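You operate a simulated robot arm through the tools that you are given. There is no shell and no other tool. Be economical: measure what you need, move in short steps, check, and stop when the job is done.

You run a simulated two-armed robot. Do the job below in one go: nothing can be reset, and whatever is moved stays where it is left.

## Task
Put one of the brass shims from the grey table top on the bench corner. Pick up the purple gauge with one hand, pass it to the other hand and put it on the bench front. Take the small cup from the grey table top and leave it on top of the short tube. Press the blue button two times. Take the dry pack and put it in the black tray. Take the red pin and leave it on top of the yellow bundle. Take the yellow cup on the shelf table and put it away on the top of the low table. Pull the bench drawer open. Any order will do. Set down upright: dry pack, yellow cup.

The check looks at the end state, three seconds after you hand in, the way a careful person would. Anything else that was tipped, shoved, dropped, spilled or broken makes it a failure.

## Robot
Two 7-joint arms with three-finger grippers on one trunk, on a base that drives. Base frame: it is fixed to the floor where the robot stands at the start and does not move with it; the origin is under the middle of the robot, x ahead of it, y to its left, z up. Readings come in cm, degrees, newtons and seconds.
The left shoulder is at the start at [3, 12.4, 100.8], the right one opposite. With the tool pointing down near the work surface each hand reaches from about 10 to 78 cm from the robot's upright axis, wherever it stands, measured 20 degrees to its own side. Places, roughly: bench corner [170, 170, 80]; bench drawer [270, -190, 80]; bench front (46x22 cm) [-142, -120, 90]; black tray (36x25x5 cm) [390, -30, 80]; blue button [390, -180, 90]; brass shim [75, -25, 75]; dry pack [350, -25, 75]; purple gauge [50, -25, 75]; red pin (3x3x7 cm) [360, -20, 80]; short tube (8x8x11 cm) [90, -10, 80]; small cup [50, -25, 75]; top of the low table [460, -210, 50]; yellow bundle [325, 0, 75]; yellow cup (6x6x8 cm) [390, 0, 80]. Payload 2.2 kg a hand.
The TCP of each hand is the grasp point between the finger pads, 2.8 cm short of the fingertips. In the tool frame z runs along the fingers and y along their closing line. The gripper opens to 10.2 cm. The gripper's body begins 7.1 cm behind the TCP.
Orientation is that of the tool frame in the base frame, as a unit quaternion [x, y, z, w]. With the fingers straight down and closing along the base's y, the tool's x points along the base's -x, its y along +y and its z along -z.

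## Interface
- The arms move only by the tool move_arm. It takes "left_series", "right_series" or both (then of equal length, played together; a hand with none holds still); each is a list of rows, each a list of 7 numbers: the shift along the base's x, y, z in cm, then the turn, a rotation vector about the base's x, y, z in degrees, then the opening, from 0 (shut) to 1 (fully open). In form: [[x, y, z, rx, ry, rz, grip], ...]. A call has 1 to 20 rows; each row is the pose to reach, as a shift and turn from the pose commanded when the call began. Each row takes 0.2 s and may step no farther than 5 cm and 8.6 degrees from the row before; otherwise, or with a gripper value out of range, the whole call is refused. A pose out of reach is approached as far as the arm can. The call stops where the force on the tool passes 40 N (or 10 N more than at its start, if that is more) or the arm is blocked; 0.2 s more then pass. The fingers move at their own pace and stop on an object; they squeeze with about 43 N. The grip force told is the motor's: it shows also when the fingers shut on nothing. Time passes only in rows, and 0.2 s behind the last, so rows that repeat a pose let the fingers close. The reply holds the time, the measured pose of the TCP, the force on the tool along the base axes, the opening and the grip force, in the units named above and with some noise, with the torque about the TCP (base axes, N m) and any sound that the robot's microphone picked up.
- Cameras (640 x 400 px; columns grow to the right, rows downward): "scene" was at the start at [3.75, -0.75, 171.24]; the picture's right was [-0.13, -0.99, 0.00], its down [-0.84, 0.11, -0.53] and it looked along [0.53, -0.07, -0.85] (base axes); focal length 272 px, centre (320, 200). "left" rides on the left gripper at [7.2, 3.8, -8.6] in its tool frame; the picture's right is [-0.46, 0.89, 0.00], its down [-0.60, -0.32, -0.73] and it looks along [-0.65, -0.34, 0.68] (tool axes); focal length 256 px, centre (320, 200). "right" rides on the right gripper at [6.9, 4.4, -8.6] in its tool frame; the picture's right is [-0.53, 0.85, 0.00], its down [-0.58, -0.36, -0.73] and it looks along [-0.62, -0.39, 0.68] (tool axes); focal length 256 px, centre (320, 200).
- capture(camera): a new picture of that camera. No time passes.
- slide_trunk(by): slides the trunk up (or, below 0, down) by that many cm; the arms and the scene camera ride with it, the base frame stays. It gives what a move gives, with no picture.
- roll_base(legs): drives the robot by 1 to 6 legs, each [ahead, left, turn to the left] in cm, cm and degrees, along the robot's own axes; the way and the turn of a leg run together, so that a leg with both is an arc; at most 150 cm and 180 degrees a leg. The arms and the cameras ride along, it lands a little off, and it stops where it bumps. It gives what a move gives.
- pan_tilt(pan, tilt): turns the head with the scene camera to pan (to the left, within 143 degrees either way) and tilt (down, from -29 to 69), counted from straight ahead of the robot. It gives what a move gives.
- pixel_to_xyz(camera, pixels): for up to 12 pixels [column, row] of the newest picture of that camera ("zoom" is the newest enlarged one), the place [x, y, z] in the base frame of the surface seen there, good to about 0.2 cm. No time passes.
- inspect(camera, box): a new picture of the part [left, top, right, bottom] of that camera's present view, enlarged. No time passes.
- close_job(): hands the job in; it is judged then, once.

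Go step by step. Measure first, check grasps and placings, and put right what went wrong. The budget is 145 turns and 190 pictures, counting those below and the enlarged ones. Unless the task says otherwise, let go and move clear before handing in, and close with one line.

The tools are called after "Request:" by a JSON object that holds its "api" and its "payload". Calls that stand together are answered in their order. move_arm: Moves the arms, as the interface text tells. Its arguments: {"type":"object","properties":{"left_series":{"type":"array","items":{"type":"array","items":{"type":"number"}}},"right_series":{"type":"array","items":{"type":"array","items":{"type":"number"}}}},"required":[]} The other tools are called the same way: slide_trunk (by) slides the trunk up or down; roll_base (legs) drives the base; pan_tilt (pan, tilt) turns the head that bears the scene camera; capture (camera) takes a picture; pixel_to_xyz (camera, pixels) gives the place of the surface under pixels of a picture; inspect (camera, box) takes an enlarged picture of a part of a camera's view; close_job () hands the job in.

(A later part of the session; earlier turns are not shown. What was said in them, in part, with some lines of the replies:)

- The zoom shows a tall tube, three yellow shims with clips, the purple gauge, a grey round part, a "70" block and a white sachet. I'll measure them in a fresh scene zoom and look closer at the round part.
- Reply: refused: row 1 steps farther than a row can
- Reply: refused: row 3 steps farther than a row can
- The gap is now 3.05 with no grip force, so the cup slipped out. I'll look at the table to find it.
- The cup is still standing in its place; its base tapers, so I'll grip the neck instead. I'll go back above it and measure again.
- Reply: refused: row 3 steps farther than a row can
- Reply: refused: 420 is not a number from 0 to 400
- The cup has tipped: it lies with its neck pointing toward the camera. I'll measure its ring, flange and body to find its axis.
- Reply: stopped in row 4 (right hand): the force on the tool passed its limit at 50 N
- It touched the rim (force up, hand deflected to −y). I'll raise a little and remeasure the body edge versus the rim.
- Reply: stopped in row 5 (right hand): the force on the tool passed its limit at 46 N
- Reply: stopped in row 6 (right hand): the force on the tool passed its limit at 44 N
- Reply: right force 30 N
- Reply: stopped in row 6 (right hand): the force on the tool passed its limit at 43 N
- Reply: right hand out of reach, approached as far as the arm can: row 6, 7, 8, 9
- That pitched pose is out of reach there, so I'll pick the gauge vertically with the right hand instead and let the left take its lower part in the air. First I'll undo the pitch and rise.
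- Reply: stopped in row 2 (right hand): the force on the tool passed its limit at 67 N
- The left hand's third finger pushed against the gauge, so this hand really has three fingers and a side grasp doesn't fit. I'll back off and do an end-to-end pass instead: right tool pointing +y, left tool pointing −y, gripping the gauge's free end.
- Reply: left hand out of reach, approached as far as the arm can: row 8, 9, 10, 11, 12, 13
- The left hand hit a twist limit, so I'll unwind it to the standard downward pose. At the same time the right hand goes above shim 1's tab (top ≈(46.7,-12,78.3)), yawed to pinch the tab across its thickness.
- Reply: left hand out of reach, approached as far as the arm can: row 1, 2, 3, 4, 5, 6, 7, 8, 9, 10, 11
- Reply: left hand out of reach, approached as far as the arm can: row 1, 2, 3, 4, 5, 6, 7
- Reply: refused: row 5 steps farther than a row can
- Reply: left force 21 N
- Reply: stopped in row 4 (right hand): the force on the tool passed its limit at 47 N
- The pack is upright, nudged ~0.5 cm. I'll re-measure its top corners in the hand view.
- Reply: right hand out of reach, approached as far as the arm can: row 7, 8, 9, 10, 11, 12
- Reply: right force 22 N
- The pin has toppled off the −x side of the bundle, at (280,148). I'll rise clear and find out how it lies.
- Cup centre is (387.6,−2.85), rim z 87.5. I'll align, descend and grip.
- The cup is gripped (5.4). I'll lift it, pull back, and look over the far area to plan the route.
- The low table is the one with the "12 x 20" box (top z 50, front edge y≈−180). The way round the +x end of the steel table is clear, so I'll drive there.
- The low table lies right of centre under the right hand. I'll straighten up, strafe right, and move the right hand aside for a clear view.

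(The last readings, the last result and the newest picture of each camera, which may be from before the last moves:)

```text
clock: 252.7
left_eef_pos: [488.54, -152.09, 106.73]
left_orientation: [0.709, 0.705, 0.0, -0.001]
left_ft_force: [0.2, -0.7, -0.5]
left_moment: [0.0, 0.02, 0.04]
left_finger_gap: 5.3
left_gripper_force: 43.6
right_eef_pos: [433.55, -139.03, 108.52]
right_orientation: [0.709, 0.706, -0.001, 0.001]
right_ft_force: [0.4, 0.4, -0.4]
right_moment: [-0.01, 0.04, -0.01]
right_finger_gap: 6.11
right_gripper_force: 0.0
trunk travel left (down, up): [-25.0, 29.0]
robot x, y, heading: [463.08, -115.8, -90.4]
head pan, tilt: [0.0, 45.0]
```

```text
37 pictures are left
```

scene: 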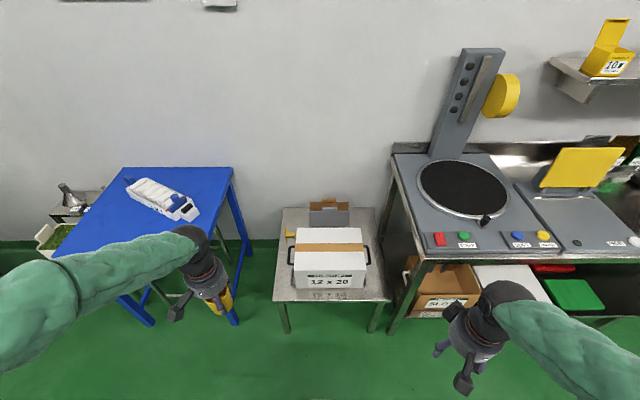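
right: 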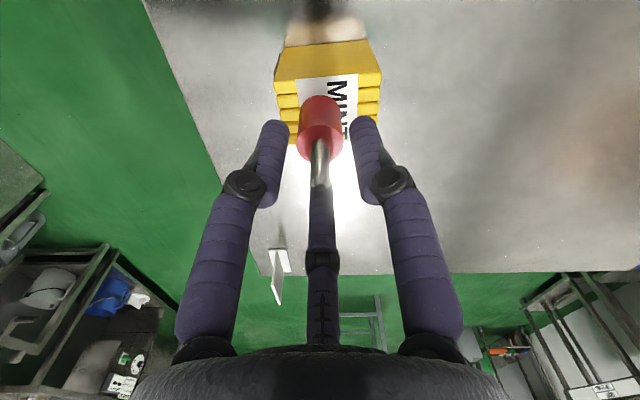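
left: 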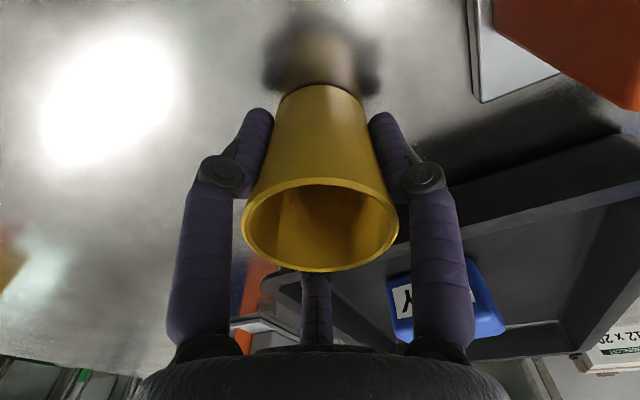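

Request:
{"api": "inspect", "payload": {"camera": "scene", "box": [260, 180, 410, 320]}}

Request:
{"api": "pixel_to_xyz", "payload": {"camera": "scene", "pixels": [[277, 297], [388, 300], [284, 210], [330, 298], [283, 270], [283, 240], [375, 290], [378, 260], [296, 285], [365, 285], [517, 236], [520, 245]]}}

```text
2.86 times, centred on (335, 250) of scene
```

zoom: 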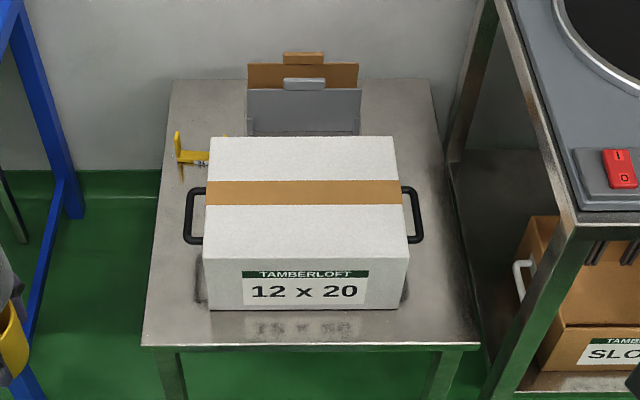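

```text
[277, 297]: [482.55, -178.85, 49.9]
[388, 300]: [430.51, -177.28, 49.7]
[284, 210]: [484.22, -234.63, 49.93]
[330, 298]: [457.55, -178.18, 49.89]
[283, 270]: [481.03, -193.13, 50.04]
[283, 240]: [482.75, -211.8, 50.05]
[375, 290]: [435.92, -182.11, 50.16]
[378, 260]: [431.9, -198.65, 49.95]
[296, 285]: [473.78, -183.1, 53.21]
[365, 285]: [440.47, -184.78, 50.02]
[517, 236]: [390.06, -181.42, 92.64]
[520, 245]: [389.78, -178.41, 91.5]
```

The table top spans x 429.5–484.5, y −237 to −177, with the box at x 441–474. I'll place the cup at the free front-left (479.5,−183.5): lower the trunk, then move over it.

Request:
{"api": "slide_trunk", "payload": {"by": -25}}

Request:
{"api": "move_arm", "payload": {"left_series": [[-2, -4, 0, 0, 0, 0, 0.4], [-4, -8, 0, 0, 0, 0, 0.4], [-6, -12, 0, 0, 0, 0, 0.4], [-7, -16, 0, 0, 0, 0, 0.4], [-8, -20, 0, 0, 0, 0, 0.4], [-9, -24, -2, 0, 0, 0, 0.4], [-9, -28, -4, 0, 0, 0, 0.4], [-9, -31.4, -7, 0, 0, 0, 0.4], [-9, -31.4, -11, 0, 0, 0, 0.4], [-9, -31.4, -15, 0, 0, 0, 0.4], [-9, -31.4, -19, 0, 0, 0, 0.4], [-9, -31.4, -23, 0, 0, 0, 0.4], [-9, -31.4, -23, 0, 0, 0, 0.4]]}}

Request:
{"api": "capture", "payload": {"camera": "scene"}}

Request:
{"api": "capture", "payload": {"camera": "left"}}

```text
clock: 255.3
left_eef_pos: [488.6, -152.34, 81.66]
left_orientation: [0.709, 0.705, 0.001, -0.002]
left_ft_force: [0.4, 0.2, -0.4]
left_moment: [-0.02, -0.03, 0.0]
left_finger_gap: 5.32
left_gripper_force: 43.1
right_eef_pos: [433.59, -138.96, 83.42]
right_orientation: [0.709, 0.705, -0.001, 0.001]
right_ft_force: [1.1, 0.4, 0.4]
right_moment: [-0.02, -0.02, 0.04]
right_finger_gap: 6.12
right_gripper_force: 0.1
trunk travel left (down, up): [0.0, 54.0]
robot x, y, heading: [463.15, -115.79, -90.2]
head pan, tilt: [0.0, 45.0]
```

```text
clock: 258.1
left_eef_pos: [479.51, -183.62, 58.64]
left_orientation: [0.709, 0.705, 0.0, -0.001]
left_ft_force: [-0.4, 0.2, -0.3]
left_moment: [-0.01, -0.02, 0.0]
left_finger_gap: 5.34
left_gripper_force: 43.1
right_eef_pos: [433.54, -139.1, 83.38]
right_orientation: [0.709, 0.705, -0.001, 0.0]
right_ft_force: [-0.4, -0.1, 0.1]
right_moment: [0.04, -0.02, -0.02]
right_finger_gap: 6.14
right_gripper_force: 0.0
trunk travel left (down, up): [0.0, 54.0]
robot x, y, heading: [463.11, -116.0, -90.5]
head pan, tilt: [0.0, 45.0]
```

```text
35 pictures are left
```

scene: 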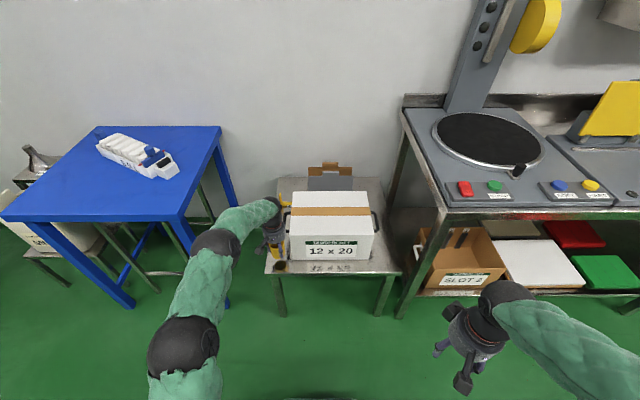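

```text
34 pictures are left
```

left: 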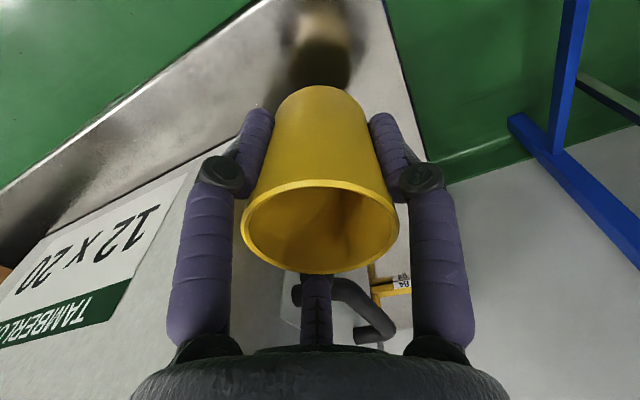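

The cup is over the free corner. I'll lower to contact.

Request:
{"api": "move_arm", "payload": {"left_series": [[0, 0, -1.5, 0, 0, 0, 0.4], [0, 0, -2.8, 0, 0, 0, 0.4], [0, 0, -3.4, 0, 0, 0, 0.4], [0, 0, -3.7, 0, 0, 0, 0.4], [0, 0, -3.9, 0, 0, 0, 0.4], [0, 0, -4.1, 0, 0, 0, 0.4]]}}

```text
clock: 259.5
left_eef_pos: [479.56, -183.73, 54.61]
left_orientation: [0.709, 0.705, 0.0, -0.001]
left_ft_force: [0.1, 0.2, -0.3]
left_moment: [0.02, 0.04, 0.0]
left_finger_gap: 5.31
left_gripper_force: 42.7
right_eef_pos: [433.54, -139.1, 83.38]
right_orientation: [0.71, 0.704, 0.0, 0.001]
right_ft_force: [0.5, 0.5, -0.1]
right_moment: [-0.02, 0.02, 0.0]
right_finger_gap: 6.1
right_gripper_force: 0.0
trunk travel left (down, up): [0.0, 54.0]
robot x, y, heading: [463.04, -115.59, -90.1]
head pan, tilt: [0.0, 45.0]
```

Request:
{"api": "move_arm", "payload": {"left_series": [[0, 0, -0.2, 0, 0, 0, 0.4], [0, 0, -0.35, 0, 0, 0, 0.4], [0, 0, -0.5, 0, 0, 0, 0.4]]}}

```text
clock: 260.3
left_eef_pos: [479.55, -183.68, 54.57]
left_orientation: [0.708, 0.706, -0.001, 0.0]
left_ft_force: [-1.6, 6.1, 25.6]
left_moment: [0.28, 0.09, 0.07]
left_finger_gap: 5.35
left_gripper_force: 42.7
right_eef_pos: [433.59, -138.88, 83.5]
right_orientation: [0.71, 0.704, -0.002, 0.001]
right_ft_force: [-1.0, -0.7, -0.2]
right_moment: [0.04, 0.01, -0.01]
right_finger_gap: 6.12
right_gripper_force: 0.0
trunk travel left (down, up): [0.0, 54.0]
robot x, y, heading: [463.12, -115.59, -90.1]
head pan, tilt: [0.0, 45.0]
```

Contact made. I'll unload, open, rise and check.

Request:
{"api": "move_arm", "payload": {"left_series": [[0, 0, -0.1, 0, 0, 0, 0.52], [0, 0, -0.1, 0, 0, 0, 0.6], [0, 0, -0.1, 0, 0, 0, 0.7], [0, 0, 3, 0, 0, 0, 0.72], [0, 0, 7, 0, 0, 0, 0.72], [0, 0, 11, 0, 0, 0, 0.72], [0, 0, 15, 0, 0, 0, 0.72], [0, 0, 19, 0, 0, 0, 0.72], [0, 3, 22, 0, 0, 0, 0.72], [0, 7, 24, 0, 0, 0, 0.72], [0, 11, 26, 0, 0, 0, 0.72], [0, 15, 27, 0, 0, 0, 0.72], [0, 19, 27, 0, 0, 0, 0.72], [0, 23, 27, 0, 0, 0, 0.72]]}}

Request:
{"api": "capture", "payload": {"camera": "scene"}}

```text
clock: 263.3
left_eef_pos: [479.55, -160.61, 81.25]
left_orientation: [0.709, 0.705, 0.0, -0.001]
left_ft_force: [0.4, 0.6, -0.9]
left_moment: [-0.05, 0.0, -0.03]
left_finger_gap: 7.36
left_gripper_force: 0.0
right_eef_pos: [433.59, -139.03, 83.48]
right_orientation: [0.71, 0.705, 0.0, 0.001]
right_ft_force: [0.0, -0.3, -0.2]
right_moment: [0.01, -0.01, 0.0]
right_finger_gap: 6.12
right_gripper_force: 0.0
trunk travel left (down, up): [0.0, 54.0]
robot x, y, heading: [462.8, -115.71, -90.2]
head pan, tilt: [0.0, 45.0]
```

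```text
33 pictures are left
```

scene: 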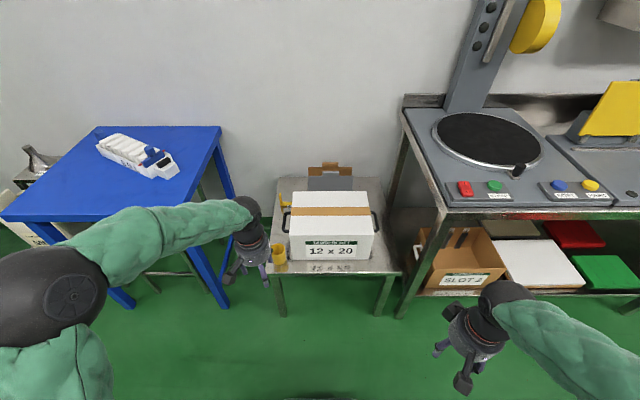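

The cup is upright on the low table. I'll raise the trunk and strafe right to the blue button, viewing it from above.

Request:
{"api": "slide_trunk", "payload": {"by": 25}}

Request:
{"api": "roll_base", "payload": {"legs": [[0, -62, 0], [8, 0, 0]]}}

Request:
{"api": "pan_tilt", "payload": {"pan": 0, "tilt": 50}}

Request:
{"api": "capture", "payload": {"camera": "scene"}}

```text
clock: 265.9
left_eef_pos: [479.54, -160.67, 106.2]
left_orientation: [0.709, 0.705, 0.0, -0.001]
left_ft_force: [-0.1, 0.2, 0.1]
left_moment: [0.02, 0.01, 0.01]
left_finger_gap: 7.32
left_gripper_force: 0.0
right_eef_pos: [433.69, -139.15, 108.52]
right_orientation: [0.71, 0.704, 0.0, 0.001]
right_ft_force: [-0.4, -0.8, 1.1]
right_moment: [0.0, 0.0, 0.01]
right_finger_gap: 6.14
right_gripper_force: 0.1
trunk travel left (down, up): [-25.0, 29.0]
robot x, y, heading: [462.93, -115.31, -90.5]
head pan, tilt: [0.0, 45.0]
```

```text
clock: 270.1
left_eef_pos: [416.34, -168.69, 106.16]
left_orientation: [0.707, 0.707, 0.001, -0.003]
left_ft_force: [-0.1, -0.9, -0.4]
left_moment: [0.06, -0.02, -0.02]
left_finger_gap: 7.34
left_gripper_force: 0.1
right_eef_pos: [370.33, -147.07, 108.36]
right_orientation: [0.708, 0.706, 0.0, 0.0]
right_ft_force: [0.0, -0.5, 0.3]
right_moment: [0.04, -0.04, -0.02]
right_finger_gap: 6.14
right_gripper_force: 0.1
trunk travel left (down, up): [-25.0, 29.0]
robot x, y, heading: [399.85, -123.68, -90.0]
head pan, tilt: [0.0, 45.0]
```

```text
clock: 270.8
left_eef_pos: [416.26, -168.39, 106.09]
left_orientation: [0.708, 0.707, 0.001, -0.002]
left_ft_force: [0.8, -0.2, 0.3]
left_moment: [-0.02, -0.01, -0.02]
left_finger_gap: 7.36
left_gripper_force: 0.0
right_eef_pos: [370.24, -146.9, 108.51]
right_orientation: [0.709, 0.706, 0.0, 0.001]
right_ft_force: [0.5, 0.3, 0.3]
right_moment: [-0.01, 0.0, -0.03]
right_finger_gap: 6.12
right_gripper_force: 0.0
trunk travel left (down, up): [-25.0, 29.0]
robot x, y, heading: [399.74, -123.3, -90.0]
head pan, tilt: [0.0, 50.0]
```

```text
32 pictures are left
```

scene: 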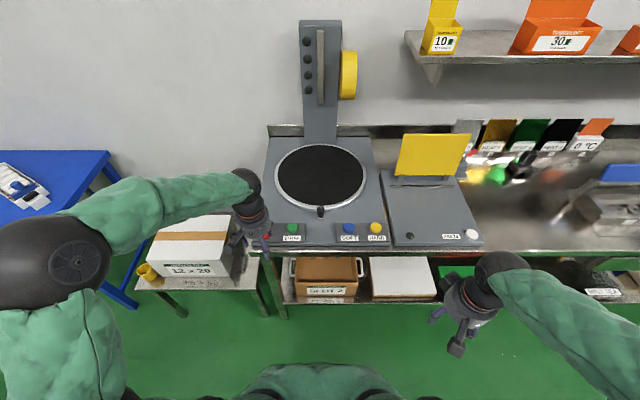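

The blue button is at (349,227). I'll enlarge and measure it.

Request:
{"api": "inspect", "payload": {"camera": "scene", "box": [325, 210, 395, 255]}}

Request:
{"api": "pixel_to_xyz", "payload": {"camera": "zoom", "pixels": [[215, 150], [195, 155], [240, 155], [215, 135], [218, 175], [330, 100], [160, 160], [450, 155]]}}

```text
8.89 times, centred on (360, 232) of scene
```

zoom: 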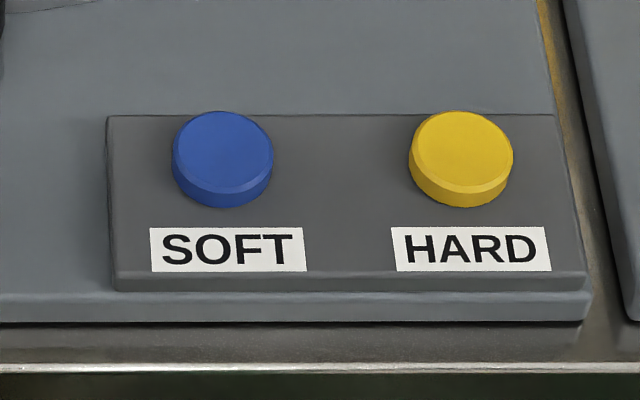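

```text
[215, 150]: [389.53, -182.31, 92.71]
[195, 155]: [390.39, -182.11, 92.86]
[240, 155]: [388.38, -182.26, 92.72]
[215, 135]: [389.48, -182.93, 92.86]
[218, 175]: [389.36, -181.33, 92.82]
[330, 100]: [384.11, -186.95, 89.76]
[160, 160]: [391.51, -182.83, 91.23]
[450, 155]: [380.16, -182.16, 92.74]
```

Button top centre is (389.4,−182.3,92.8). I'll bring the closed right hand above it.

Request:
{"api": "move_arm", "payload": {"right_series": [[2, -4, 0, 0, 0, 0, 0.3], [4, -8, 0, 0, 0, 0, 0], [6, -12, 0, 0, 0, 0, 0], [8, -16, 0, 0, 0, 0, 0], [10, -20, 0, 0, 0, 0, 0], [12, -24, 0, 0, 0, 0, 0], [14.4, -28, 0, 0, 0, 0, 0], [16.8, -32, 0, 0, 0, 0, 0], [19.2, -35.4, -2, 0, 0, 0, 0], [19.2, -35.4, -6, 0, 0, 0, 0], [19.2, -35.4, -10.5, 0, 0, 0, 0], [19.2, -35.4, -10.5, 0, 0, 0, 0]]}}

Request:
{"api": "inspect", "payload": {"camera": "scene", "box": [300, 180, 400, 260]}}

Request:
{"api": "capture", "payload": {"camera": "right"}}

```text
clock: 273.4
left_eef_pos: [416.15, -168.37, 106.31]
left_orientation: [0.708, 0.707, 0.0, -0.002]
left_ft_force: [0.7, 0.4, 0.2]
left_moment: [-0.01, -0.03, -0.02]
left_finger_gap: 7.33
left_gripper_force: 0.0
right_eef_pos: [389.53, -182.47, 98.02]
right_orientation: [0.709, 0.706, -0.001, 0.001]
right_ft_force: [-0.4, 0.0, -0.2]
right_moment: [-0.03, 0.03, 0.0]
right_finger_gap: 0.21
right_gripper_force: 31.6
trunk travel left (down, up): [-25.0, 29.0]
robot x, y, heading: [399.95, -123.38, -90.1]
head pan, tilt: [0.0, 50.0]
```

```text
5.00 times, centred on (350, 220) of scene
```

zoom: 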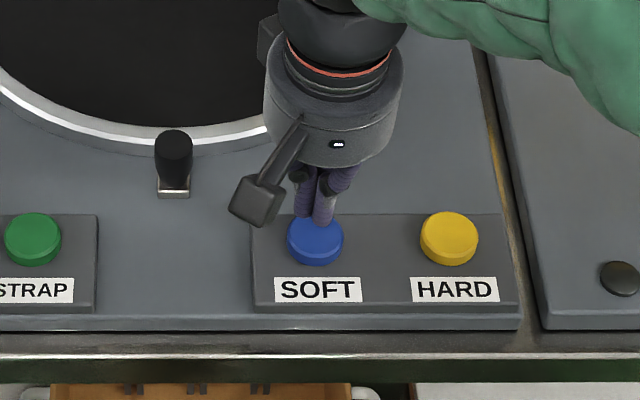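

```text
29 pictures are left
```

right: 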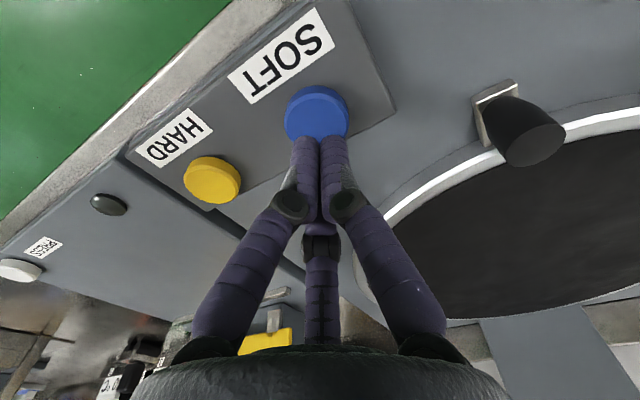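

The closed fingers are right above the blue button. First press: lower in small steps, then return.

Request:
{"api": "move_arm", "payload": {"right_series": [[0, 0, -1.5, 0, 0, 0, 0], [0, 0, -2.2, 0, 0, 0, 0], [0, 0, -2.5, 0, 0, 0, 0], [0, 0, -2.7, 0, 0, 0, 0], [0, 0, -2.9, 0, 0, 0, 0], [0, 0, -3.1, 0, 0, 0, 0]]}}

```text
clock: 274.8
left_eef_pos: [416.29, -168.38, 106.08]
left_orientation: [0.708, 0.707, 0.001, -0.002]
left_ft_force: [0.2, -0.4, -0.3]
left_moment: [0.01, -0.01, 0.02]
left_finger_gap: 7.33
left_gripper_force: 0.0
right_eef_pos: [389.45, -182.33, 94.94]
right_orientation: [0.709, 0.706, -0.001, 0.0]
right_ft_force: [0.2, -2.0, 3.1]
right_moment: [-0.02, -0.03, 0.0]
right_finger_gap: 0.6
right_gripper_force: 31.5
trunk travel left (down, up): [-25.0, 29.0]
robot x, y, heading: [399.56, -123.33, -89.8]
head pan, tilt: [0.0, 50.0]
heard: click
```

A click was heard: one press. I'll raise to release it.

Request:
{"api": "move_arm", "payload": {"right_series": [[0, 0, 0.6, 0, 0, 0, 0], [0, 0, 1.5, 0, 0, 0, 0], [0, 0, 2.5, 0, 0, 0, 0], [0, 0, 2.5, 0, 0, 0, 0]]}}

Request:
{"api": "inspect", "payload": {"camera": "scene", "box": [300, 180, 400, 260]}}

```text
clock: 275.8
left_eef_pos: [416.33, -168.5, 106.12]
left_orientation: [0.708, 0.706, 0.001, -0.003]
left_ft_force: [0.1, -0.4, 0.6]
left_moment: [0.01, 0.02, -0.02]
left_finger_gap: 7.37
left_gripper_force: 0.1
right_eef_pos: [389.36, -182.39, 97.37]
right_orientation: [0.708, 0.706, -0.001, 0.001]
right_ft_force: [0.2, 0.6, -0.2]
right_moment: [0.02, 0.0, -0.01]
right_finger_gap: 0.24
right_gripper_force: 31.2
trunk travel left (down, up): [-25.0, 29.0]
robot x, y, heading: [399.79, -123.67, -90.2]
head pan, tilt: [0.0, 50.0]
```

```text
5.00 times, centred on (350, 220) of scene
```

zoom: 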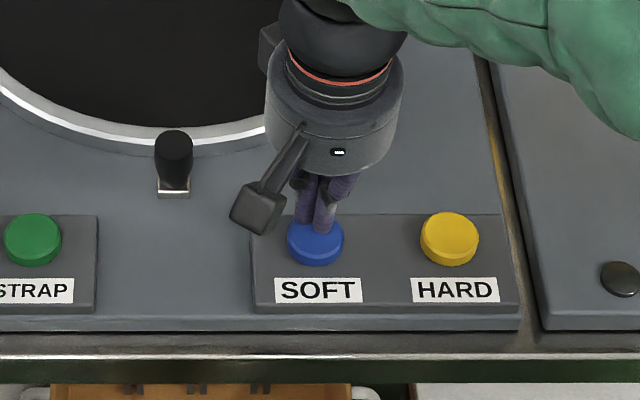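

The button is up again. Second press: the same depth, then straight back up.

Request:
{"api": "move_arm", "payload": {"right_series": [[0, 0, -1, 0, 0, 0, 0], [0, 0, -1.7, 0, 0, 0, 0], [0, 0, -2.1, 0, 0, 0, 0], [0, 0, -2.3, 0, 0, 0, 0], [0, 0, -2.5, 0, 0, 0, 0]]}}

```text
clock: 276.9
left_eef_pos: [416.3, -168.42, 106.12]
left_orientation: [0.708, 0.707, 0.0, -0.001]
left_ft_force: [0.5, -0.3, 0.3]
left_moment: [-0.02, -0.03, 0.0]
left_finger_gap: 7.33
left_gripper_force: 0.1
right_eef_pos: [389.52, -182.47, 94.97]
right_orientation: [0.708, 0.706, 0.0, 0.0]
right_ft_force: [0.5, 0.5, 3.3]
right_moment: [-0.01, -0.04, 0.07]
right_finger_gap: 0.6
right_gripper_force: 31.1
trunk travel left (down, up): [-25.0, 29.0]
robot x, y, heading: [399.51, -123.5, -90.2]
head pan, tilt: [0.0, 50.0]
heard: click
```

Second click heard. I'll raise and retract the right hand, then strafe right toward the drawer.

Request:
{"api": "move_arm", "payload": {"right_series": [[0, 0, 2, 0, 0, 0, 0], [0, 0, 6, 0, 0, 0, 0], [0, 0, 10, 0, 0, 0, 0.3], [-2.4, 4, 12, 0, 0, 0, 0.5], [-4.8, 8, 13, 0, 0, 0, 0.5], [-7.2, 12, 13, 0, 0, 0, 0.5], [-9.6, 16, 13, 0, 0, 0, 0.5], [-12, 20, 13, 0, 0, 0, 0.5], [-14, 24, 13, 0, 0, 0, 0.5], [-16, 28, 13, 0, 0, 0, 0.5], [-18, 32, 13, 0, 0, 0, 0.5], [-20, 35, 13, 0, 0, 0, 0.5]], "left_series": [[0, 0, 0, 0, 0, 0, 0.7], [0, 2, 0, 0, 0, 0, 0.7], [0, 5, 0, 0, 0, 0, 0.7], [0, 8, 0, 0, 0, 0, 0.7], [0, 11, 0, 0, 0, 0, 0.7], [0, 14, 0, 0, 0, 0, 0.7], [0, 17, 0, 0, 0, 0, 0.7], [0, 20, 0, 0, 0, 0, 0.7], [0, 20, 0, 0, 0, 0, 0.7], [0, 20, 0, 0, 0, 0, 0.7], [0, 20, 0, 0, 0, 0, 0.7], [0, 20, 0, 0, 0, 0, 0.7]]}}

Request:
{"api": "roll_base", "payload": {"legs": [[-10, 0, 0], [0, -120, 0]]}}

Request:
{"api": "pan_tilt", "payload": {"pan": 0, "tilt": 42}}

Request:
{"api": "capture", "payload": {"camera": "scene"}}

```text
refused: row 4 steps farther than a row can; nothing moved
```

```text
clock: 283.7
left_eef_pos: [297.04, -158.08, 106.16]
left_orientation: [0.71, 0.704, 0.001, -0.002]
left_ft_force: [-0.4, 0.0, -0.4]
left_moment: [-0.03, -0.02, -0.02]
left_finger_gap: 7.34
left_gripper_force: 0.1
right_eef_pos: [270.13, -171.82, 94.74]
right_orientation: [0.711, 0.704, 0.0, 0.0]
right_ft_force: [0.2, 0.2, 0.0]
right_moment: [0.01, -0.01, -0.04]
right_finger_gap: 0.21
right_gripper_force: 31.7
trunk travel left (down, up): [-25.0, 29.0]
robot x, y, heading: [280.58, -112.83, -90.5]
head pan, tilt: [0.0, 50.0]
```

```text
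clock: 284.4
left_eef_pos: [296.97, -158.11, 106.12]
left_orientation: [0.71, 0.704, 0.001, -0.002]
left_ft_force: [0.5, 0.2, 1.2]
left_moment: [0.02, 0.01, 0.02]
left_finger_gap: 7.35
left_gripper_force: 0.0
right_eef_pos: [270.1, -171.74, 94.85]
right_orientation: [0.71, 0.704, 0.0, 0.0]
right_ft_force: [0.8, 0.6, -0.5]
right_moment: [0.03, -0.02, -0.03]
right_finger_gap: 0.21
right_gripper_force: 31.1
trunk travel left (down, up): [-25.0, 29.0]
robot x, y, heading: [280.54, -113.05, -90.5]
head pan, tilt: [0.0, 42.0]
```

```text
27 pictures are left
```

scene: 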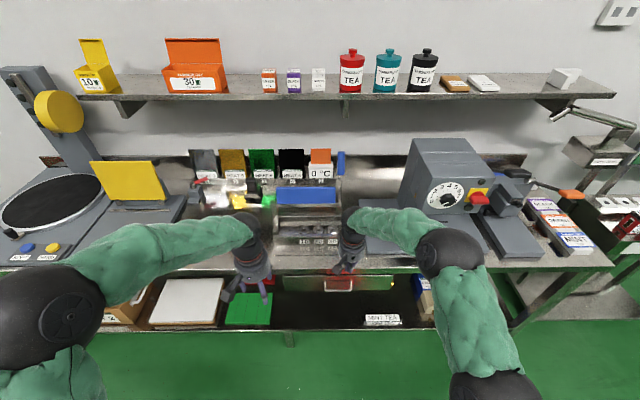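

The arm move was refused (step too long) and only the base moved; the hand slid back off the button, forces are now normal and the buttons at (28,247)/(50,247) look fine. I'll retract both hands with shorter steps and look at the button panel and drawer.

Request:
{"api": "move_arm", "payload": {"right_series": [[0, 1, 3, 0, 0, 0, 0], [-2, 3, 6, 0, 0, 0, 0.3], [-5, 5, 9, 0, 0, 0, 0.5], [-8, 8, 11, 0, 0, 0, 0.5], [-11, 11, 12, 0, 0, 0, 0.5], [-14, 14, 12, 0, 0, 0, 0.5], [-17, 17, 12, 0, 0, 0, 0.5]], "left_series": [[2, 2, 0, 0, 0, 0, 0.7], [4, 4, 0, 0, 0, 0, 0.7], [6, 6, 0, 0, 0, 0, 0.7], [8, 8, 0, 0, 0, 0, 0.7], [10, 10, 0, 0, 0, 0, 0.7], [12, 12, 0, 0, 0, 0, 0.7], [14, 14, 0, 0, 0, 0, 0.7]]}}

Request:
{"api": "inspect", "payload": {"camera": "scene", "box": [240, 180, 440, 310]}}

Request:
{"api": "pixel_to_xyz", "payload": {"camera": "zoom", "pixels": [[310, 325], [310, 340], [270, 325], [350, 325], [310, 300], [210, 320], [420, 320], [310, 280], [230, 330], [390, 330]]}}

Request:
{"api": "inspect", "payload": {"camera": "scene", "box": [0, 200, 120, 280]}}

```text
clock: 286.0
left_eef_pos: [311.03, -144.05, 106.21]
left_orientation: [0.711, 0.704, 0.001, -0.001]
left_ft_force: [-1.0, 0.1, 0.6]
left_moment: [-0.03, 0.04, -0.01]
left_finger_gap: 7.17
left_gripper_force: 0.1
right_eef_pos: [253.24, -154.72, 106.98]
right_orientation: [0.711, 0.703, -0.001, 0.0]
right_ft_force: [-0.5, 0.1, -0.6]
right_moment: [-0.03, -0.02, 0.01]
right_finger_gap: 5.1
right_gripper_force: 0.1
trunk travel left (down, up): [-25.0, 29.0]
robot x, y, heading: [280.52, -112.96, -90.7]
head pan, tilt: [0.0, 42.0]
```

```text
3.08 times, centred on (340, 245) of scene
```

zoom: 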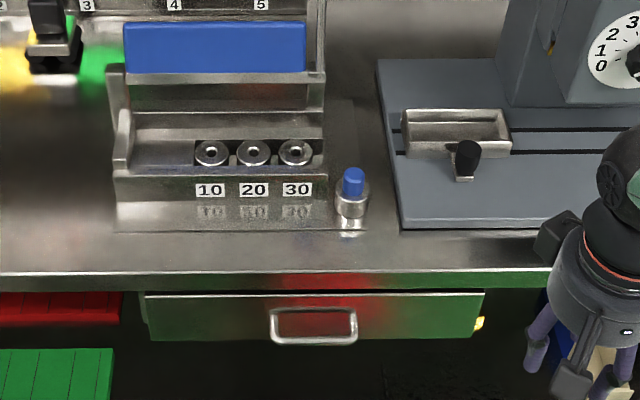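

```text
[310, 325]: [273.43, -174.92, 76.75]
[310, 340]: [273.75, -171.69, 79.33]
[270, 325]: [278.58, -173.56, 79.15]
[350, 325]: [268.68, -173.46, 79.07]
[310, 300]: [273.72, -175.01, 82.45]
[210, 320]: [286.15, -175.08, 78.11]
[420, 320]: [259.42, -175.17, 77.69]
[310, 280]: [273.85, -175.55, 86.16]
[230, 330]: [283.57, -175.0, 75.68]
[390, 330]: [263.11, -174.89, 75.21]
```

```text
5.00 times, centred on (60, 240) of scene
```

zoom: 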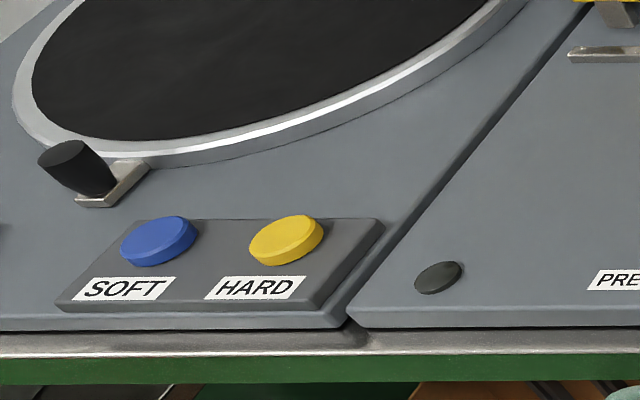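

The button panel is intact. The drawer handle is a horizontal bar at (273.6,−171.7,79.3), x 268.5–278.7, about 3 cm off the face. I'll lower the trunk, back off 10 cm, and pitch the right hand to point forward at handle height.

Request:
{"api": "slide_trunk", "payload": {"by": -21}}

Request:
{"api": "roll_base", "payload": {"legs": [[-10, 0, 0]]}}

Request:
{"api": "move_arm", "payload": {"right_series": [[1.5, -1, 0.3, -7.5, 0, 0, 0.5], [3, -2, 0.6, -15, 0, 0, 0.5], [4.5, -3, 0.9, -22.5, 0, 0, 0.5], [6, -4, 1, -30, 0, 0, 0.45], [7.5, -5, 0.8, -37.5, 0, 0, 0.4], [9, -6, 0.5, -45, 0, 0, 0.4], [10.5, -7, 0, -52.5, 0, 0, 0.4], [12, -8, -1, -60, 0, 0, 0.4], [13.5, -9, -2, -67.5, 0, 0, 0.4], [15, -10, -3, -75, 0, 0, 0.4], [17, -11, -4, -82.5, 0, 0, 0.4], [19, -12, -5.5, -90, 0, 0, 0.4], [19, -12, -5.5, -90, 0, 0, 0.4]]}}

Request:
{"api": "capture", "payload": {"camera": "scene"}}

```text
clock: 288.3
left_eef_pos: [310.89, -144.17, 85.16]
left_orientation: [0.71, 0.704, 0.0, -0.002]
left_ft_force: [-0.1, -0.3, -1.0]
left_moment: [0.01, -0.01, 0.0]
left_finger_gap: 7.13
left_gripper_force: 0.1
right_eef_pos: [253.24, -154.96, 85.93]
right_orientation: [0.711, 0.703, -0.002, 0.0]
right_ft_force: [-0.3, 0.6, 0.2]
right_moment: [0.01, -0.02, -0.01]
right_finger_gap: 5.11
right_gripper_force: 0.0
trunk travel left (down, up): [-4.0, 50.0]
robot x, y, heading: [280.87, -113.15, -90.7]
head pan, tilt: [0.0, 42.0]
```

```text
clock: 289.4
left_eef_pos: [311.09, -134.21, 85.2]
left_orientation: [0.71, 0.704, 0.0, -0.001]
left_ft_force: [-0.5, 0.8, -0.2]
left_moment: [-0.05, -0.02, -0.05]
left_finger_gap: 7.16
left_gripper_force: 0.0
right_eef_pos: [253.29, -144.99, 85.94]
right_orientation: [0.71, 0.704, 0.0, 0.0]
right_ft_force: [-0.6, -0.3, -0.2]
right_moment: [-0.03, 0.01, 0.02]
right_finger_gap: 5.07
right_gripper_force: 0.1
trunk travel left (down, up): [-4.0, 50.0]
robot x, y, heading: [281.04, -102.89, -90.6]
head pan, tilt: [0.0, 42.0]
```

```text
clock: 292.2
left_eef_pos: [311.06, -134.19, 85.09]
left_orientation: [0.71, 0.704, 0.0, -0.002]
left_ft_force: [0.7, 0.1, -0.5]
left_moment: [0.02, 0.01, 0.01]
left_finger_gap: 7.14
left_gripper_force: 0.0
right_eef_pos: [275.1, -156.32, 81.44]
right_orientation: [0.508, 0.494, -0.501, 0.497]
right_ft_force: [0.2, 0.5, -0.3]
right_moment: [-0.01, 0.06, 0.04]
right_finger_gap: 4.07
right_gripper_force: 0.0
right hand out of reach, approached as far as the arm can: row 8, 11, 12, 13
trunk travel left (down, up): [-4.0, 50.0]
robot x, y, heading: [280.97, -103.19, -90.3]
head pan, tilt: [0.0, 42.0]
```

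```text
24 pictures are left
```

scene: 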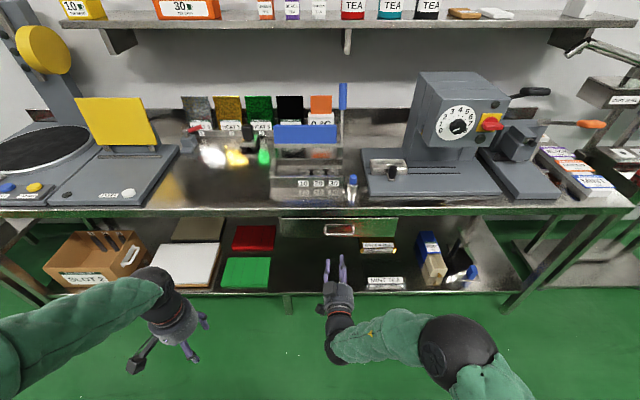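

The right tool now points straight forward at (275.1,−156.3,81.4). I'll roll it 30° so one finger is straight below/above the bar, and align to (273.6, z 79.9).

Request:
{"api": "move_arm", "payload": {"right_series": [[-0.4, 0, -0.4, 0, 7.5, 0, 0.4], [-0.8, 0, -0.8, 0, 15, 0, 0.4], [-1.2, 0, -1.2, 0, 22.5, 0, 0.4], [-1.5, 0, -1.5, 0, 30, 0, 0.4], [-1.5, 0, -1.5, 0, 30, 0, 0.4]]}}

Request:
{"api": "capture", "payload": {"camera": "right"}}

```text
clock: 293.4
left_eef_pos: [311.11, -134.27, 85.07]
left_orientation: [0.709, 0.705, 0.0, -0.002]
left_ft_force: [0.3, 0.0, 0.5]
left_moment: [0.01, 0.0, -0.02]
left_finger_gap: 7.17
left_gripper_force: 0.1
right_eef_pos: [275.71, -154.5, 80.13]
right_orientation: [-0.359, -0.61, 0.612, -0.353]
right_ft_force: [0.4, 0.6, 0.8]
right_moment: [0.02, -0.01, -0.03]
right_finger_gap: 4.05
right_gripper_force: 0.0
right hand out of reach, approached as far as the arm can: row 1, 2, 3, 4, 5
trunk travel left (down, up): [-4.0, 50.0]
robot x, y, heading: [280.99, -102.75, -90.1]
head pan, tilt: [0.0, 42.0]
```

```text
23 pictures are left
```

right: 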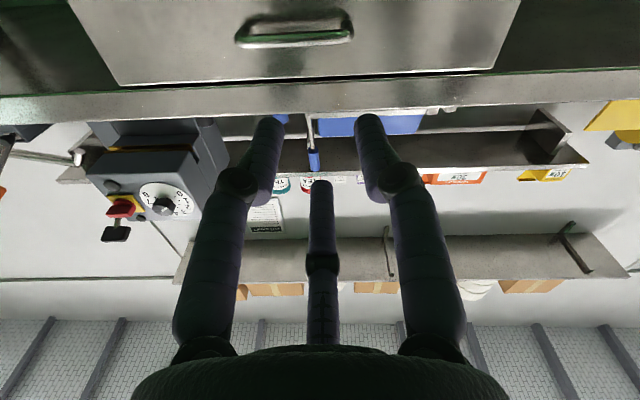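

The roll worked: one finger straight above, two below. I'll align to x 273.6, z 78.7 and advance to 7 cm short of the bar.

Request:
{"api": "move_arm", "payload": {"right_series": [[-1, -2, -0.7, 0, 0, 0, 0.4], [-2.1, -5, -1.4, 0, 0, 0, 0.4], [-2.1, -8, -1.4, 0, 0, 0, 0.4], [-2.1, -9.5, -1.4, 0, 0, 0, 0.4], [-2.1, -9.5, -1.4, 0, 0, 0, 0.4]]}}

Request:
{"api": "capture", "payload": {"camera": "right"}}

Request:
{"api": "pixel_to_xyz", "payload": {"camera": "right", "pixels": [[320, 85], [320, 75], [270, 85], [370, 85], [320, 95], [320, 65]]}}

```text
clock: 294.6
left_eef_pos: [311.19, -134.19, 85.19]
left_orientation: [0.709, 0.705, 0.001, -0.002]
left_ft_force: [0.2, 0.1, 0.0]
left_moment: [-0.04, 0.0, 0.0]
left_finger_gap: 7.16
left_gripper_force: 0.0
right_eef_pos: [277.11, -158.39, 78.98]
right_orientation: [-0.358, -0.61, 0.612, -0.354]
right_ft_force: [0.0, 0.2, -0.5]
right_moment: [-0.01, -0.02, -0.01]
right_finger_gap: 4.12
right_gripper_force: 0.0
right hand out of reach, approached as far as the arm can: row 1, 2, 3, 4, 5
trunk travel left (down, up): [-4.0, 50.0]
robot x, y, heading: [280.58, -103.0, -90.4]
head pan, tilt: [0.0, 42.0]
```

```text
22 pictures are left
```

right: 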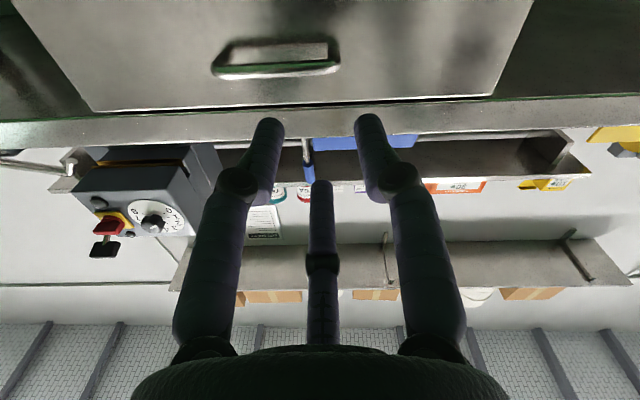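

```text
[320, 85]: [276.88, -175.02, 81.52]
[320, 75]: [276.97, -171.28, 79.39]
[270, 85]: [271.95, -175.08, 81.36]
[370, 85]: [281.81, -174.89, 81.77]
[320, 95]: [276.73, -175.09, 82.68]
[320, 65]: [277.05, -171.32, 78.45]
```

The arm is at its limit there, so I'll keep the hand pose and use the base: strafe right 3.4 cm, lower 0.5 cm, and go ahead 9 cm, then check.

Request:
{"api": "slide_trunk", "payload": {"by": -0.5}}

Request:
{"api": "roll_base", "payload": {"legs": [[0, -3.4, 0], [8.5, 0, 0]]}}

Request:
{"api": "capture", "payload": {"camera": "right"}}

```text
clock: 295.2
left_eef_pos: [311.12, -134.19, 84.66]
left_orientation: [0.709, 0.705, 0.0, -0.002]
left_ft_force: [-0.1, -0.3, 0.0]
left_moment: [-0.01, -0.01, 0.0]
left_finger_gap: 7.13
left_gripper_force: 0.2
right_eef_pos: [277.16, -158.36, 78.6]
right_orientation: [-0.358, -0.61, 0.612, -0.354]
right_ft_force: [-0.6, 0.0, -0.3]
right_moment: [0.01, -0.01, 0.0]
right_finger_gap: 4.05
right_gripper_force: 0.2
trunk travel left (down, up): [-3.5, 50.5]
robot x, y, heading: [281.04, -103.16, -90.2]
head pan, tilt: [0.0, 42.0]
```

```text
clock: 296.7
left_eef_pos: [307.66, -142.65, 84.76]
left_orientation: [0.71, 0.704, 0.001, -0.002]
left_ft_force: [0.7, -0.8, 0.1]
left_moment: [0.02, -0.04, 0.0]
left_finger_gap: 7.14
left_gripper_force: 0.0
right_eef_pos: [273.65, -166.97, 78.45]
right_orientation: [-0.359, -0.61, 0.611, -0.354]
right_ft_force: [-0.9, 0.1, 0.0]
right_moment: [-0.02, 0.02, 0.01]
right_finger_gap: 4.07
right_gripper_force: 0.1
trunk travel left (down, up): [-3.5, 50.5]
robot x, y, heading: [277.66, -111.79, -90.4]
head pan, tilt: [0.0, 42.0]
```

```text
21 pictures are left
```

right: 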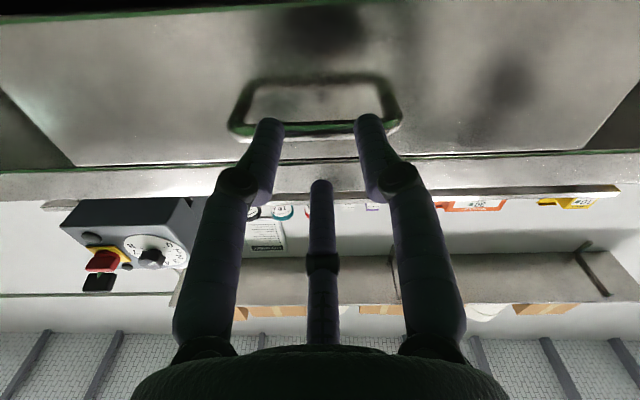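

The bar is just beyond the lower fingertips. I'll measure its exact height here.

Request:
{"api": "pixel_to_xyz", "payload": {"camera": "right", "pixels": [[310, 121], [310, 126], [310, 131], [310, 136], [330, 128], [250, 110], [385, 105], [268, 125], [365, 122], [320, 188]]}}

Request:
{"api": "inspect", "payload": {"camera": "right", "box": [210, 60, 420, 200]}}

```text
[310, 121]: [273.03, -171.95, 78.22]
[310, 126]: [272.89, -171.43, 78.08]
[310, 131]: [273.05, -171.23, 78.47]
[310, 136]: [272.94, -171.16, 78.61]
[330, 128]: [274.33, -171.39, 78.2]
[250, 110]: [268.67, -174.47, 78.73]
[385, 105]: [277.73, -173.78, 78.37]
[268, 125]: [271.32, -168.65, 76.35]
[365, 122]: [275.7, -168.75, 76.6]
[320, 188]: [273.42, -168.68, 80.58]
```

```text
2.86 times, centred on (315, 130) of right
```

zoom: 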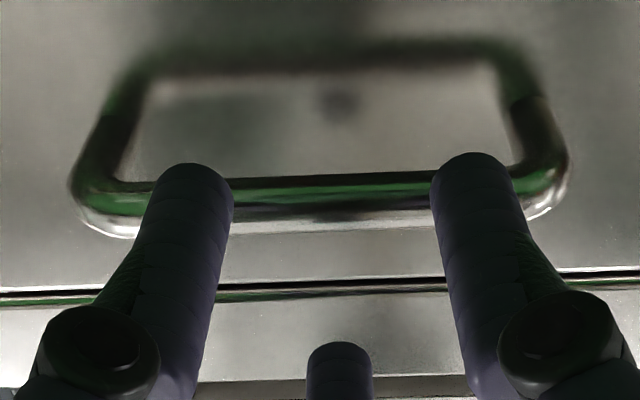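

The bar spans z 78.1–79.5, the finger opening 77.9–80.6. I'll open a little more, lower 0.4 cm and drive ahead 4 cm.

Request:
{"api": "move_arm", "payload": {"right_series": [[0, 0, 0, 0, 0, 0, 0.5], [0, 0, 0, 0, 0, 0, 0.5]]}}

Request:
{"api": "slide_trunk", "payload": {"by": -0.4}}

Request:
{"api": "roll_base", "payload": {"legs": [[4, 0, 0]]}}

Request:
{"api": "inspect", "payload": {"camera": "right", "box": [210, 60, 420, 200]}}

```text
clock: 297.3
left_eef_pos: [307.56, -142.82, 84.58]
left_orientation: [0.709, 0.705, 0.0, -0.002]
left_ft_force: [-0.6, -0.3, 0.1]
left_moment: [-0.03, 0.02, -0.04]
left_finger_gap: 7.17
left_gripper_force: 0.1
right_eef_pos: [273.68, -166.9, 78.54]
right_orientation: [-0.359, -0.61, 0.611, -0.354]
right_ft_force: [0.2, 0.5, 0.1]
right_moment: [0.0, -0.01, -0.02]
right_finger_gap: 5.1
right_gripper_force: 0.1
trunk travel left (down, up): [-3.5, 50.5]
robot x, y, heading: [277.44, -111.36, -90.4]
head pan, tilt: [0.0, 42.0]
```

```text
clock: 297.8
left_eef_pos: [307.73, -142.71, 84.41]
left_orientation: [0.709, 0.705, 0.001, -0.002]
left_ft_force: [0.1, 0.2, -0.2]
left_moment: [-0.02, 0.02, 0.02]
left_finger_gap: 7.16
left_gripper_force: 0.0
right_eef_pos: [273.64, -166.85, 78.19]
right_orientation: [-0.358, -0.61, 0.612, -0.354]
right_ft_force: [1.3, 0.9, -1.0]
right_moment: [-0.03, 0.0, 0.0]
right_finger_gap: 5.08
right_gripper_force: 0.1
trunk travel left (down, up): [-3.1, 50.9]
robot x, y, heading: [277.36, -111.43, -90.6]
head pan, tilt: [0.0, 42.0]
```

```text
clock: 298.7
left_eef_pos: [307.58, -146.79, 84.15]
left_orientation: [0.71, 0.704, 0.001, -0.003]
left_ft_force: [-0.3, 0.5, 0.0]
left_moment: [0.05, -0.02, 0.01]
left_finger_gap: 7.15
left_gripper_force: 0.1
right_eef_pos: [273.77, -170.81, 78.16]
right_orientation: [-0.359, -0.61, 0.612, -0.353]
right_ft_force: [0.3, -1.3, 0.2]
right_moment: [-0.01, 0.0, 0.0]
right_finger_gap: 5.11
right_gripper_force: 0.1
trunk travel left (down, up): [-3.1, 50.9]
robot x, y, heading: [277.29, -115.25, -90.0]
head pan, tilt: [0.0, 42.0]
```

```text
2.86 times, centred on (315, 130) of right
```

zoom: 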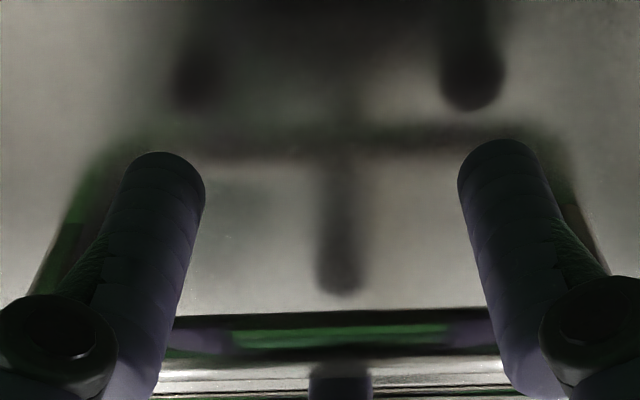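

The bar is now inside the fingers with no contact force. I'll close on it.

Request:
{"api": "move_arm", "payload": {"right_series": [[0, 0, 0, 0, 0, 0, 0.35], [0, 0, 0, 0, 0, 0, 0.2], [0, 0, 0, 0, 0, 0, 0], [0, 0, 0, 0, 0, 0, 0], [0, 0, 0, 0, 0, 0, 0]]}}

Request:
{"api": "roll_base", "payload": {"legs": [[-5, 0, 0]]}}

Request:
{"api": "inspect", "payload": {"camera": "scene", "box": [220, 180, 460, 340]}}

```text
clock: 299.9
left_eef_pos: [307.74, -146.64, 84.29]
left_orientation: [0.709, 0.705, 0.001, -0.001]
left_ft_force: [0.4, 0.4, -0.5]
left_moment: [0.03, 0.03, 0.01]
left_finger_gap: 7.17
left_gripper_force: 0.0
right_eef_pos: [273.76, -170.93, 78.31]
right_orientation: [-0.358, -0.608, 0.613, -0.354]
right_ft_force: [0.3, -1.4, 12.4]
right_moment: [-0.1, 0.39, 0.05]
right_finger_gap: 1.93
right_gripper_force: 44.4
trunk travel left (down, up): [-3.1, 50.9]
robot x, y, heading: [276.94, -115.78, -90.4]
head pan, tilt: [0.0, 42.0]
```

```text
clock: 300.8
left_eef_pos: [307.71, -141.53, 84.41]
left_orientation: [0.71, 0.704, 0.0, 0.0]
left_ft_force: [0.3, -0.4, 0.7]
left_moment: [0.0, 0.0, -0.05]
left_finger_gap: 7.15
left_gripper_force: 0.1
right_eef_pos: [273.67, -165.67, 78.2]
right_orientation: [-0.359, -0.609, 0.612, -0.355]
right_ft_force: [-2.2, 2.3, 20.2]
right_moment: [-0.16, 0.43, 0.43]
right_finger_gap: 1.89
right_gripper_force: 44.0
trunk travel left (down, up): [-3.1, 50.9]
robot x, y, heading: [277.0, -110.61, -90.6]
head pan, tilt: [0.0, 42.0]
```

```text
2.50 times, centred on (340, 260) of scene
```

zoom: 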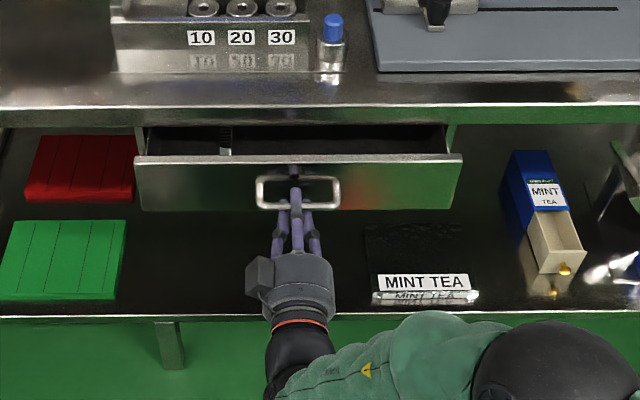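

The drawer is opening. I'll pull another 12 cm.

Request:
{"api": "roll_base", "payload": {"legs": [[-12, 0, 0]]}}

Request:
{"api": "inspect", "payload": {"camera": "scene", "box": [220, 180, 460, 340]}}

```text
clock: 302.1
left_eef_pos: [307.75, -129.76, 84.34]
left_orientation: [0.71, 0.704, 0.0, -0.001]
left_ft_force: [-0.4, 1.0, 0.1]
left_moment: [-0.01, -0.01, 0.0]
left_finger_gap: 7.14
left_gripper_force: 0.1
right_eef_pos: [273.61, -153.92, 78.22]
right_orientation: [-0.359, -0.608, 0.613, -0.354]
right_ft_force: [-4.7, 2.3, 10.1]
right_moment: [-0.02, 0.5, 0.69]
right_finger_gap: 1.91
right_gripper_force: 43.9
trunk travel left (down, up): [-3.1, 50.9]
robot x, y, heading: [277.6, -98.73, -90.4]
head pan, tilt: [0.0, 42.0]
```

```text
2.50 times, centred on (340, 260) of scene
```

zoom: 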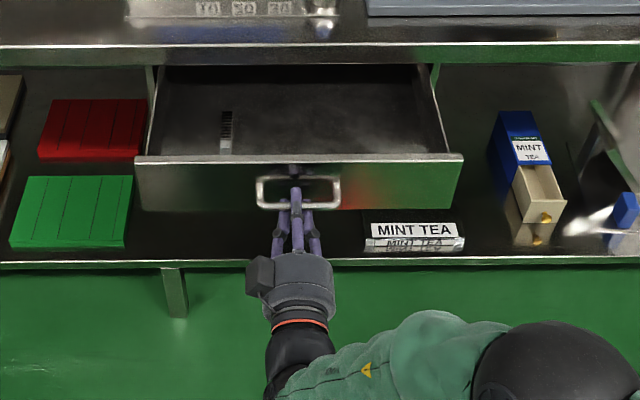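

The drawer is about 17 cm open. I'll open the fingers and back straight off.

Request:
{"api": "move_arm", "payload": {"right_series": [[0, 0, 0, 0, 0, 0, 0.3], [0, 0, 0, 0, 0, 0, 0.45], [0, 0, 0, 0, 0, 0, 0.5], [0, 0, 0, 0, 0, 0, 0.5]]}}

Request:
{"api": "roll_base", "payload": {"legs": [[-14, 0, 0]]}}

Request:
{"api": "capture", "payload": {"camera": "scene"}}

```text
clock: 303.1
left_eef_pos: [307.78, -129.85, 84.25]
left_orientation: [0.71, 0.705, 0.0, -0.002]
left_ft_force: [-0.3, 0.6, 0.2]
left_moment: [0.0, 0.0, -0.02]
left_finger_gap: 7.13
left_gripper_force: 0.1
right_eef_pos: [273.58, -154.01, 78.24]
right_orientation: [-0.36, -0.607, 0.613, -0.354]
right_ft_force: [-0.4, -0.5, -0.2]
right_moment: [-0.03, 0.01, -0.02]
right_finger_gap: 5.09
right_gripper_force: 0.0
trunk travel left (down, up): [-3.1, 50.9]
robot x, y, heading: [277.46, -98.48, -90.8]
head pan, tilt: [0.0, 42.0]
```

```text
clock: 304.4
left_eef_pos: [307.99, -115.83, 84.28]
left_orientation: [0.71, 0.704, 0.001, -0.001]
left_ft_force: [-0.1, -0.2, 1.0]
left_moment: [-0.02, -0.01, -0.02]
left_finger_gap: 7.17
left_gripper_force: 0.1
right_eef_pos: [273.87, -140.11, 78.44]
right_orientation: [-0.36, -0.608, 0.613, -0.354]
right_ft_force: [1.0, -0.3, 0.3]
right_moment: [-0.02, 0.0, 0.04]
right_finger_gap: 5.09
right_gripper_force: 0.0
trunk travel left (down, up): [-3.1, 50.9]
robot x, y, heading: [277.5, -85.12, -90.4]
head pan, tilt: [0.0, 42.0]
```

```text
16 pictures are left
```

scene: 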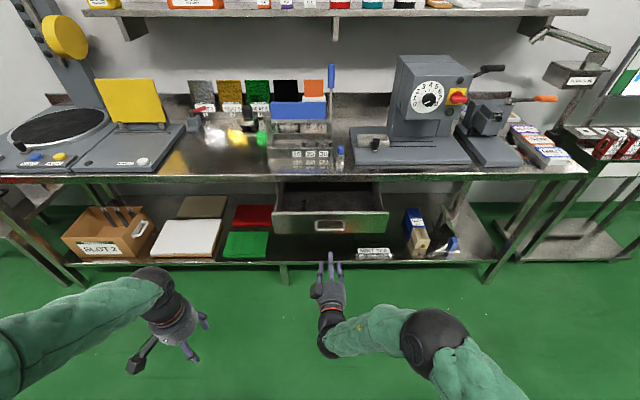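

The drawer is open and the hand is clear. I'll turn the head to verify the pin/bundle/tray and the cup on the tube one last time.

Request:
{"api": "pan_tilt", "payload": {"pan": 125, "tilt": 30}}

Request:
{"api": "inspect", "payload": {"camera": "scene", "box": [0, 80, 420, 340]}}

Request:
{"api": "pan_tilt", "payload": {"pan": -111, "tilt": 20}}

Request:
{"api": "inspect", "payload": {"camera": "scene", "box": [220, 140, 420, 270]}}

```text
clock: 306.4
left_eef_pos: [307.81, -115.92, 84.25]
left_orientation: [0.71, 0.704, 0.0, -0.003]
left_ft_force: [0.1, -0.3, -0.6]
left_moment: [0.01, 0.01, 0.0]
left_finger_gap: 7.14
left_gripper_force: 0.1
right_eef_pos: [273.83, -140.08, 78.28]
right_orientation: [-0.359, -0.609, 0.612, -0.354]
right_ft_force: [0.2, 0.3, 0.1]
right_moment: [0.01, 0.0, 0.02]
right_finger_gap: 5.09
right_gripper_force: 0.1
trunk travel left (down, up): [-3.1, 50.9]
robot x, y, heading: [277.47, -84.85, -90.5]
head pan, tilt: [125.0, 30.0]
```

```text
1.52 times, centred on (210, 210) of scene
```

zoom: 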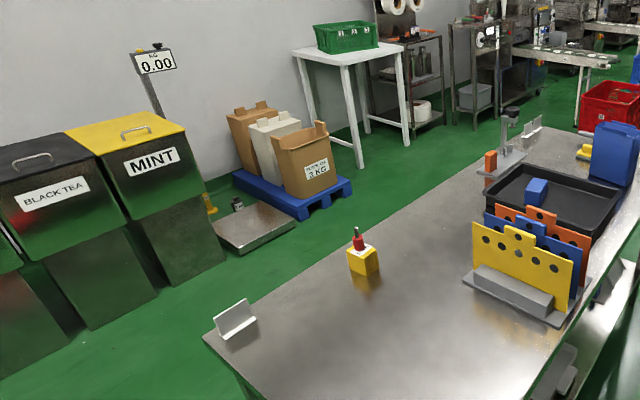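

```text
clock: 309.8
left_eef_pos: [307.87, -115.97, 84.2]
left_orientation: [0.711, 0.704, 0.001, -0.001]
left_ft_force: [-0.2, 0.2, 0.3]
left_moment: [0.01, -0.01, 0.01]
left_finger_gap: 7.12
left_gripper_force: 0.0
right_eef_pos: [273.66, -140.1, 78.25]
right_orientation: [-0.36, -0.608, 0.613, -0.354]
right_ft_force: [0.3, 0.4, -1.1]
right_moment: [-0.02, -0.01, 0.01]
right_finger_gap: 5.08
right_gripper_force: 0.0
trunk travel left (down, up): [-3.1, 50.9]
robot x, y, heading: [277.84, -84.82, -90.5]
head pan, tilt: [-111.0, 20.0]
```

```text
3.08 times, centred on (320, 205) of scene
5 turns are left
```

zoom: 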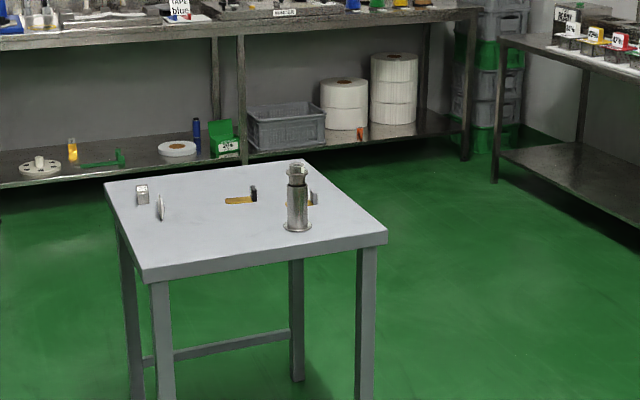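

The pin is on the bundle, the pack is in the tray and the small cup is on the tube, and the hands are clear. I'm handing in now.

Request:
{"api": "close_job", "payload": {}}

```text
The job is handed in.
```

I finished all eight jobs and handed in; the checker's verdict hasn't come back. The pin and the purple gauge are standing upside down: the pin toppled off the bundle on my first try, so I put it back head-down, and the gauge was turned over in the hand-to-hand pass. The small cup slipped from my grip and tipped at the start, but it now stands on the short tube.
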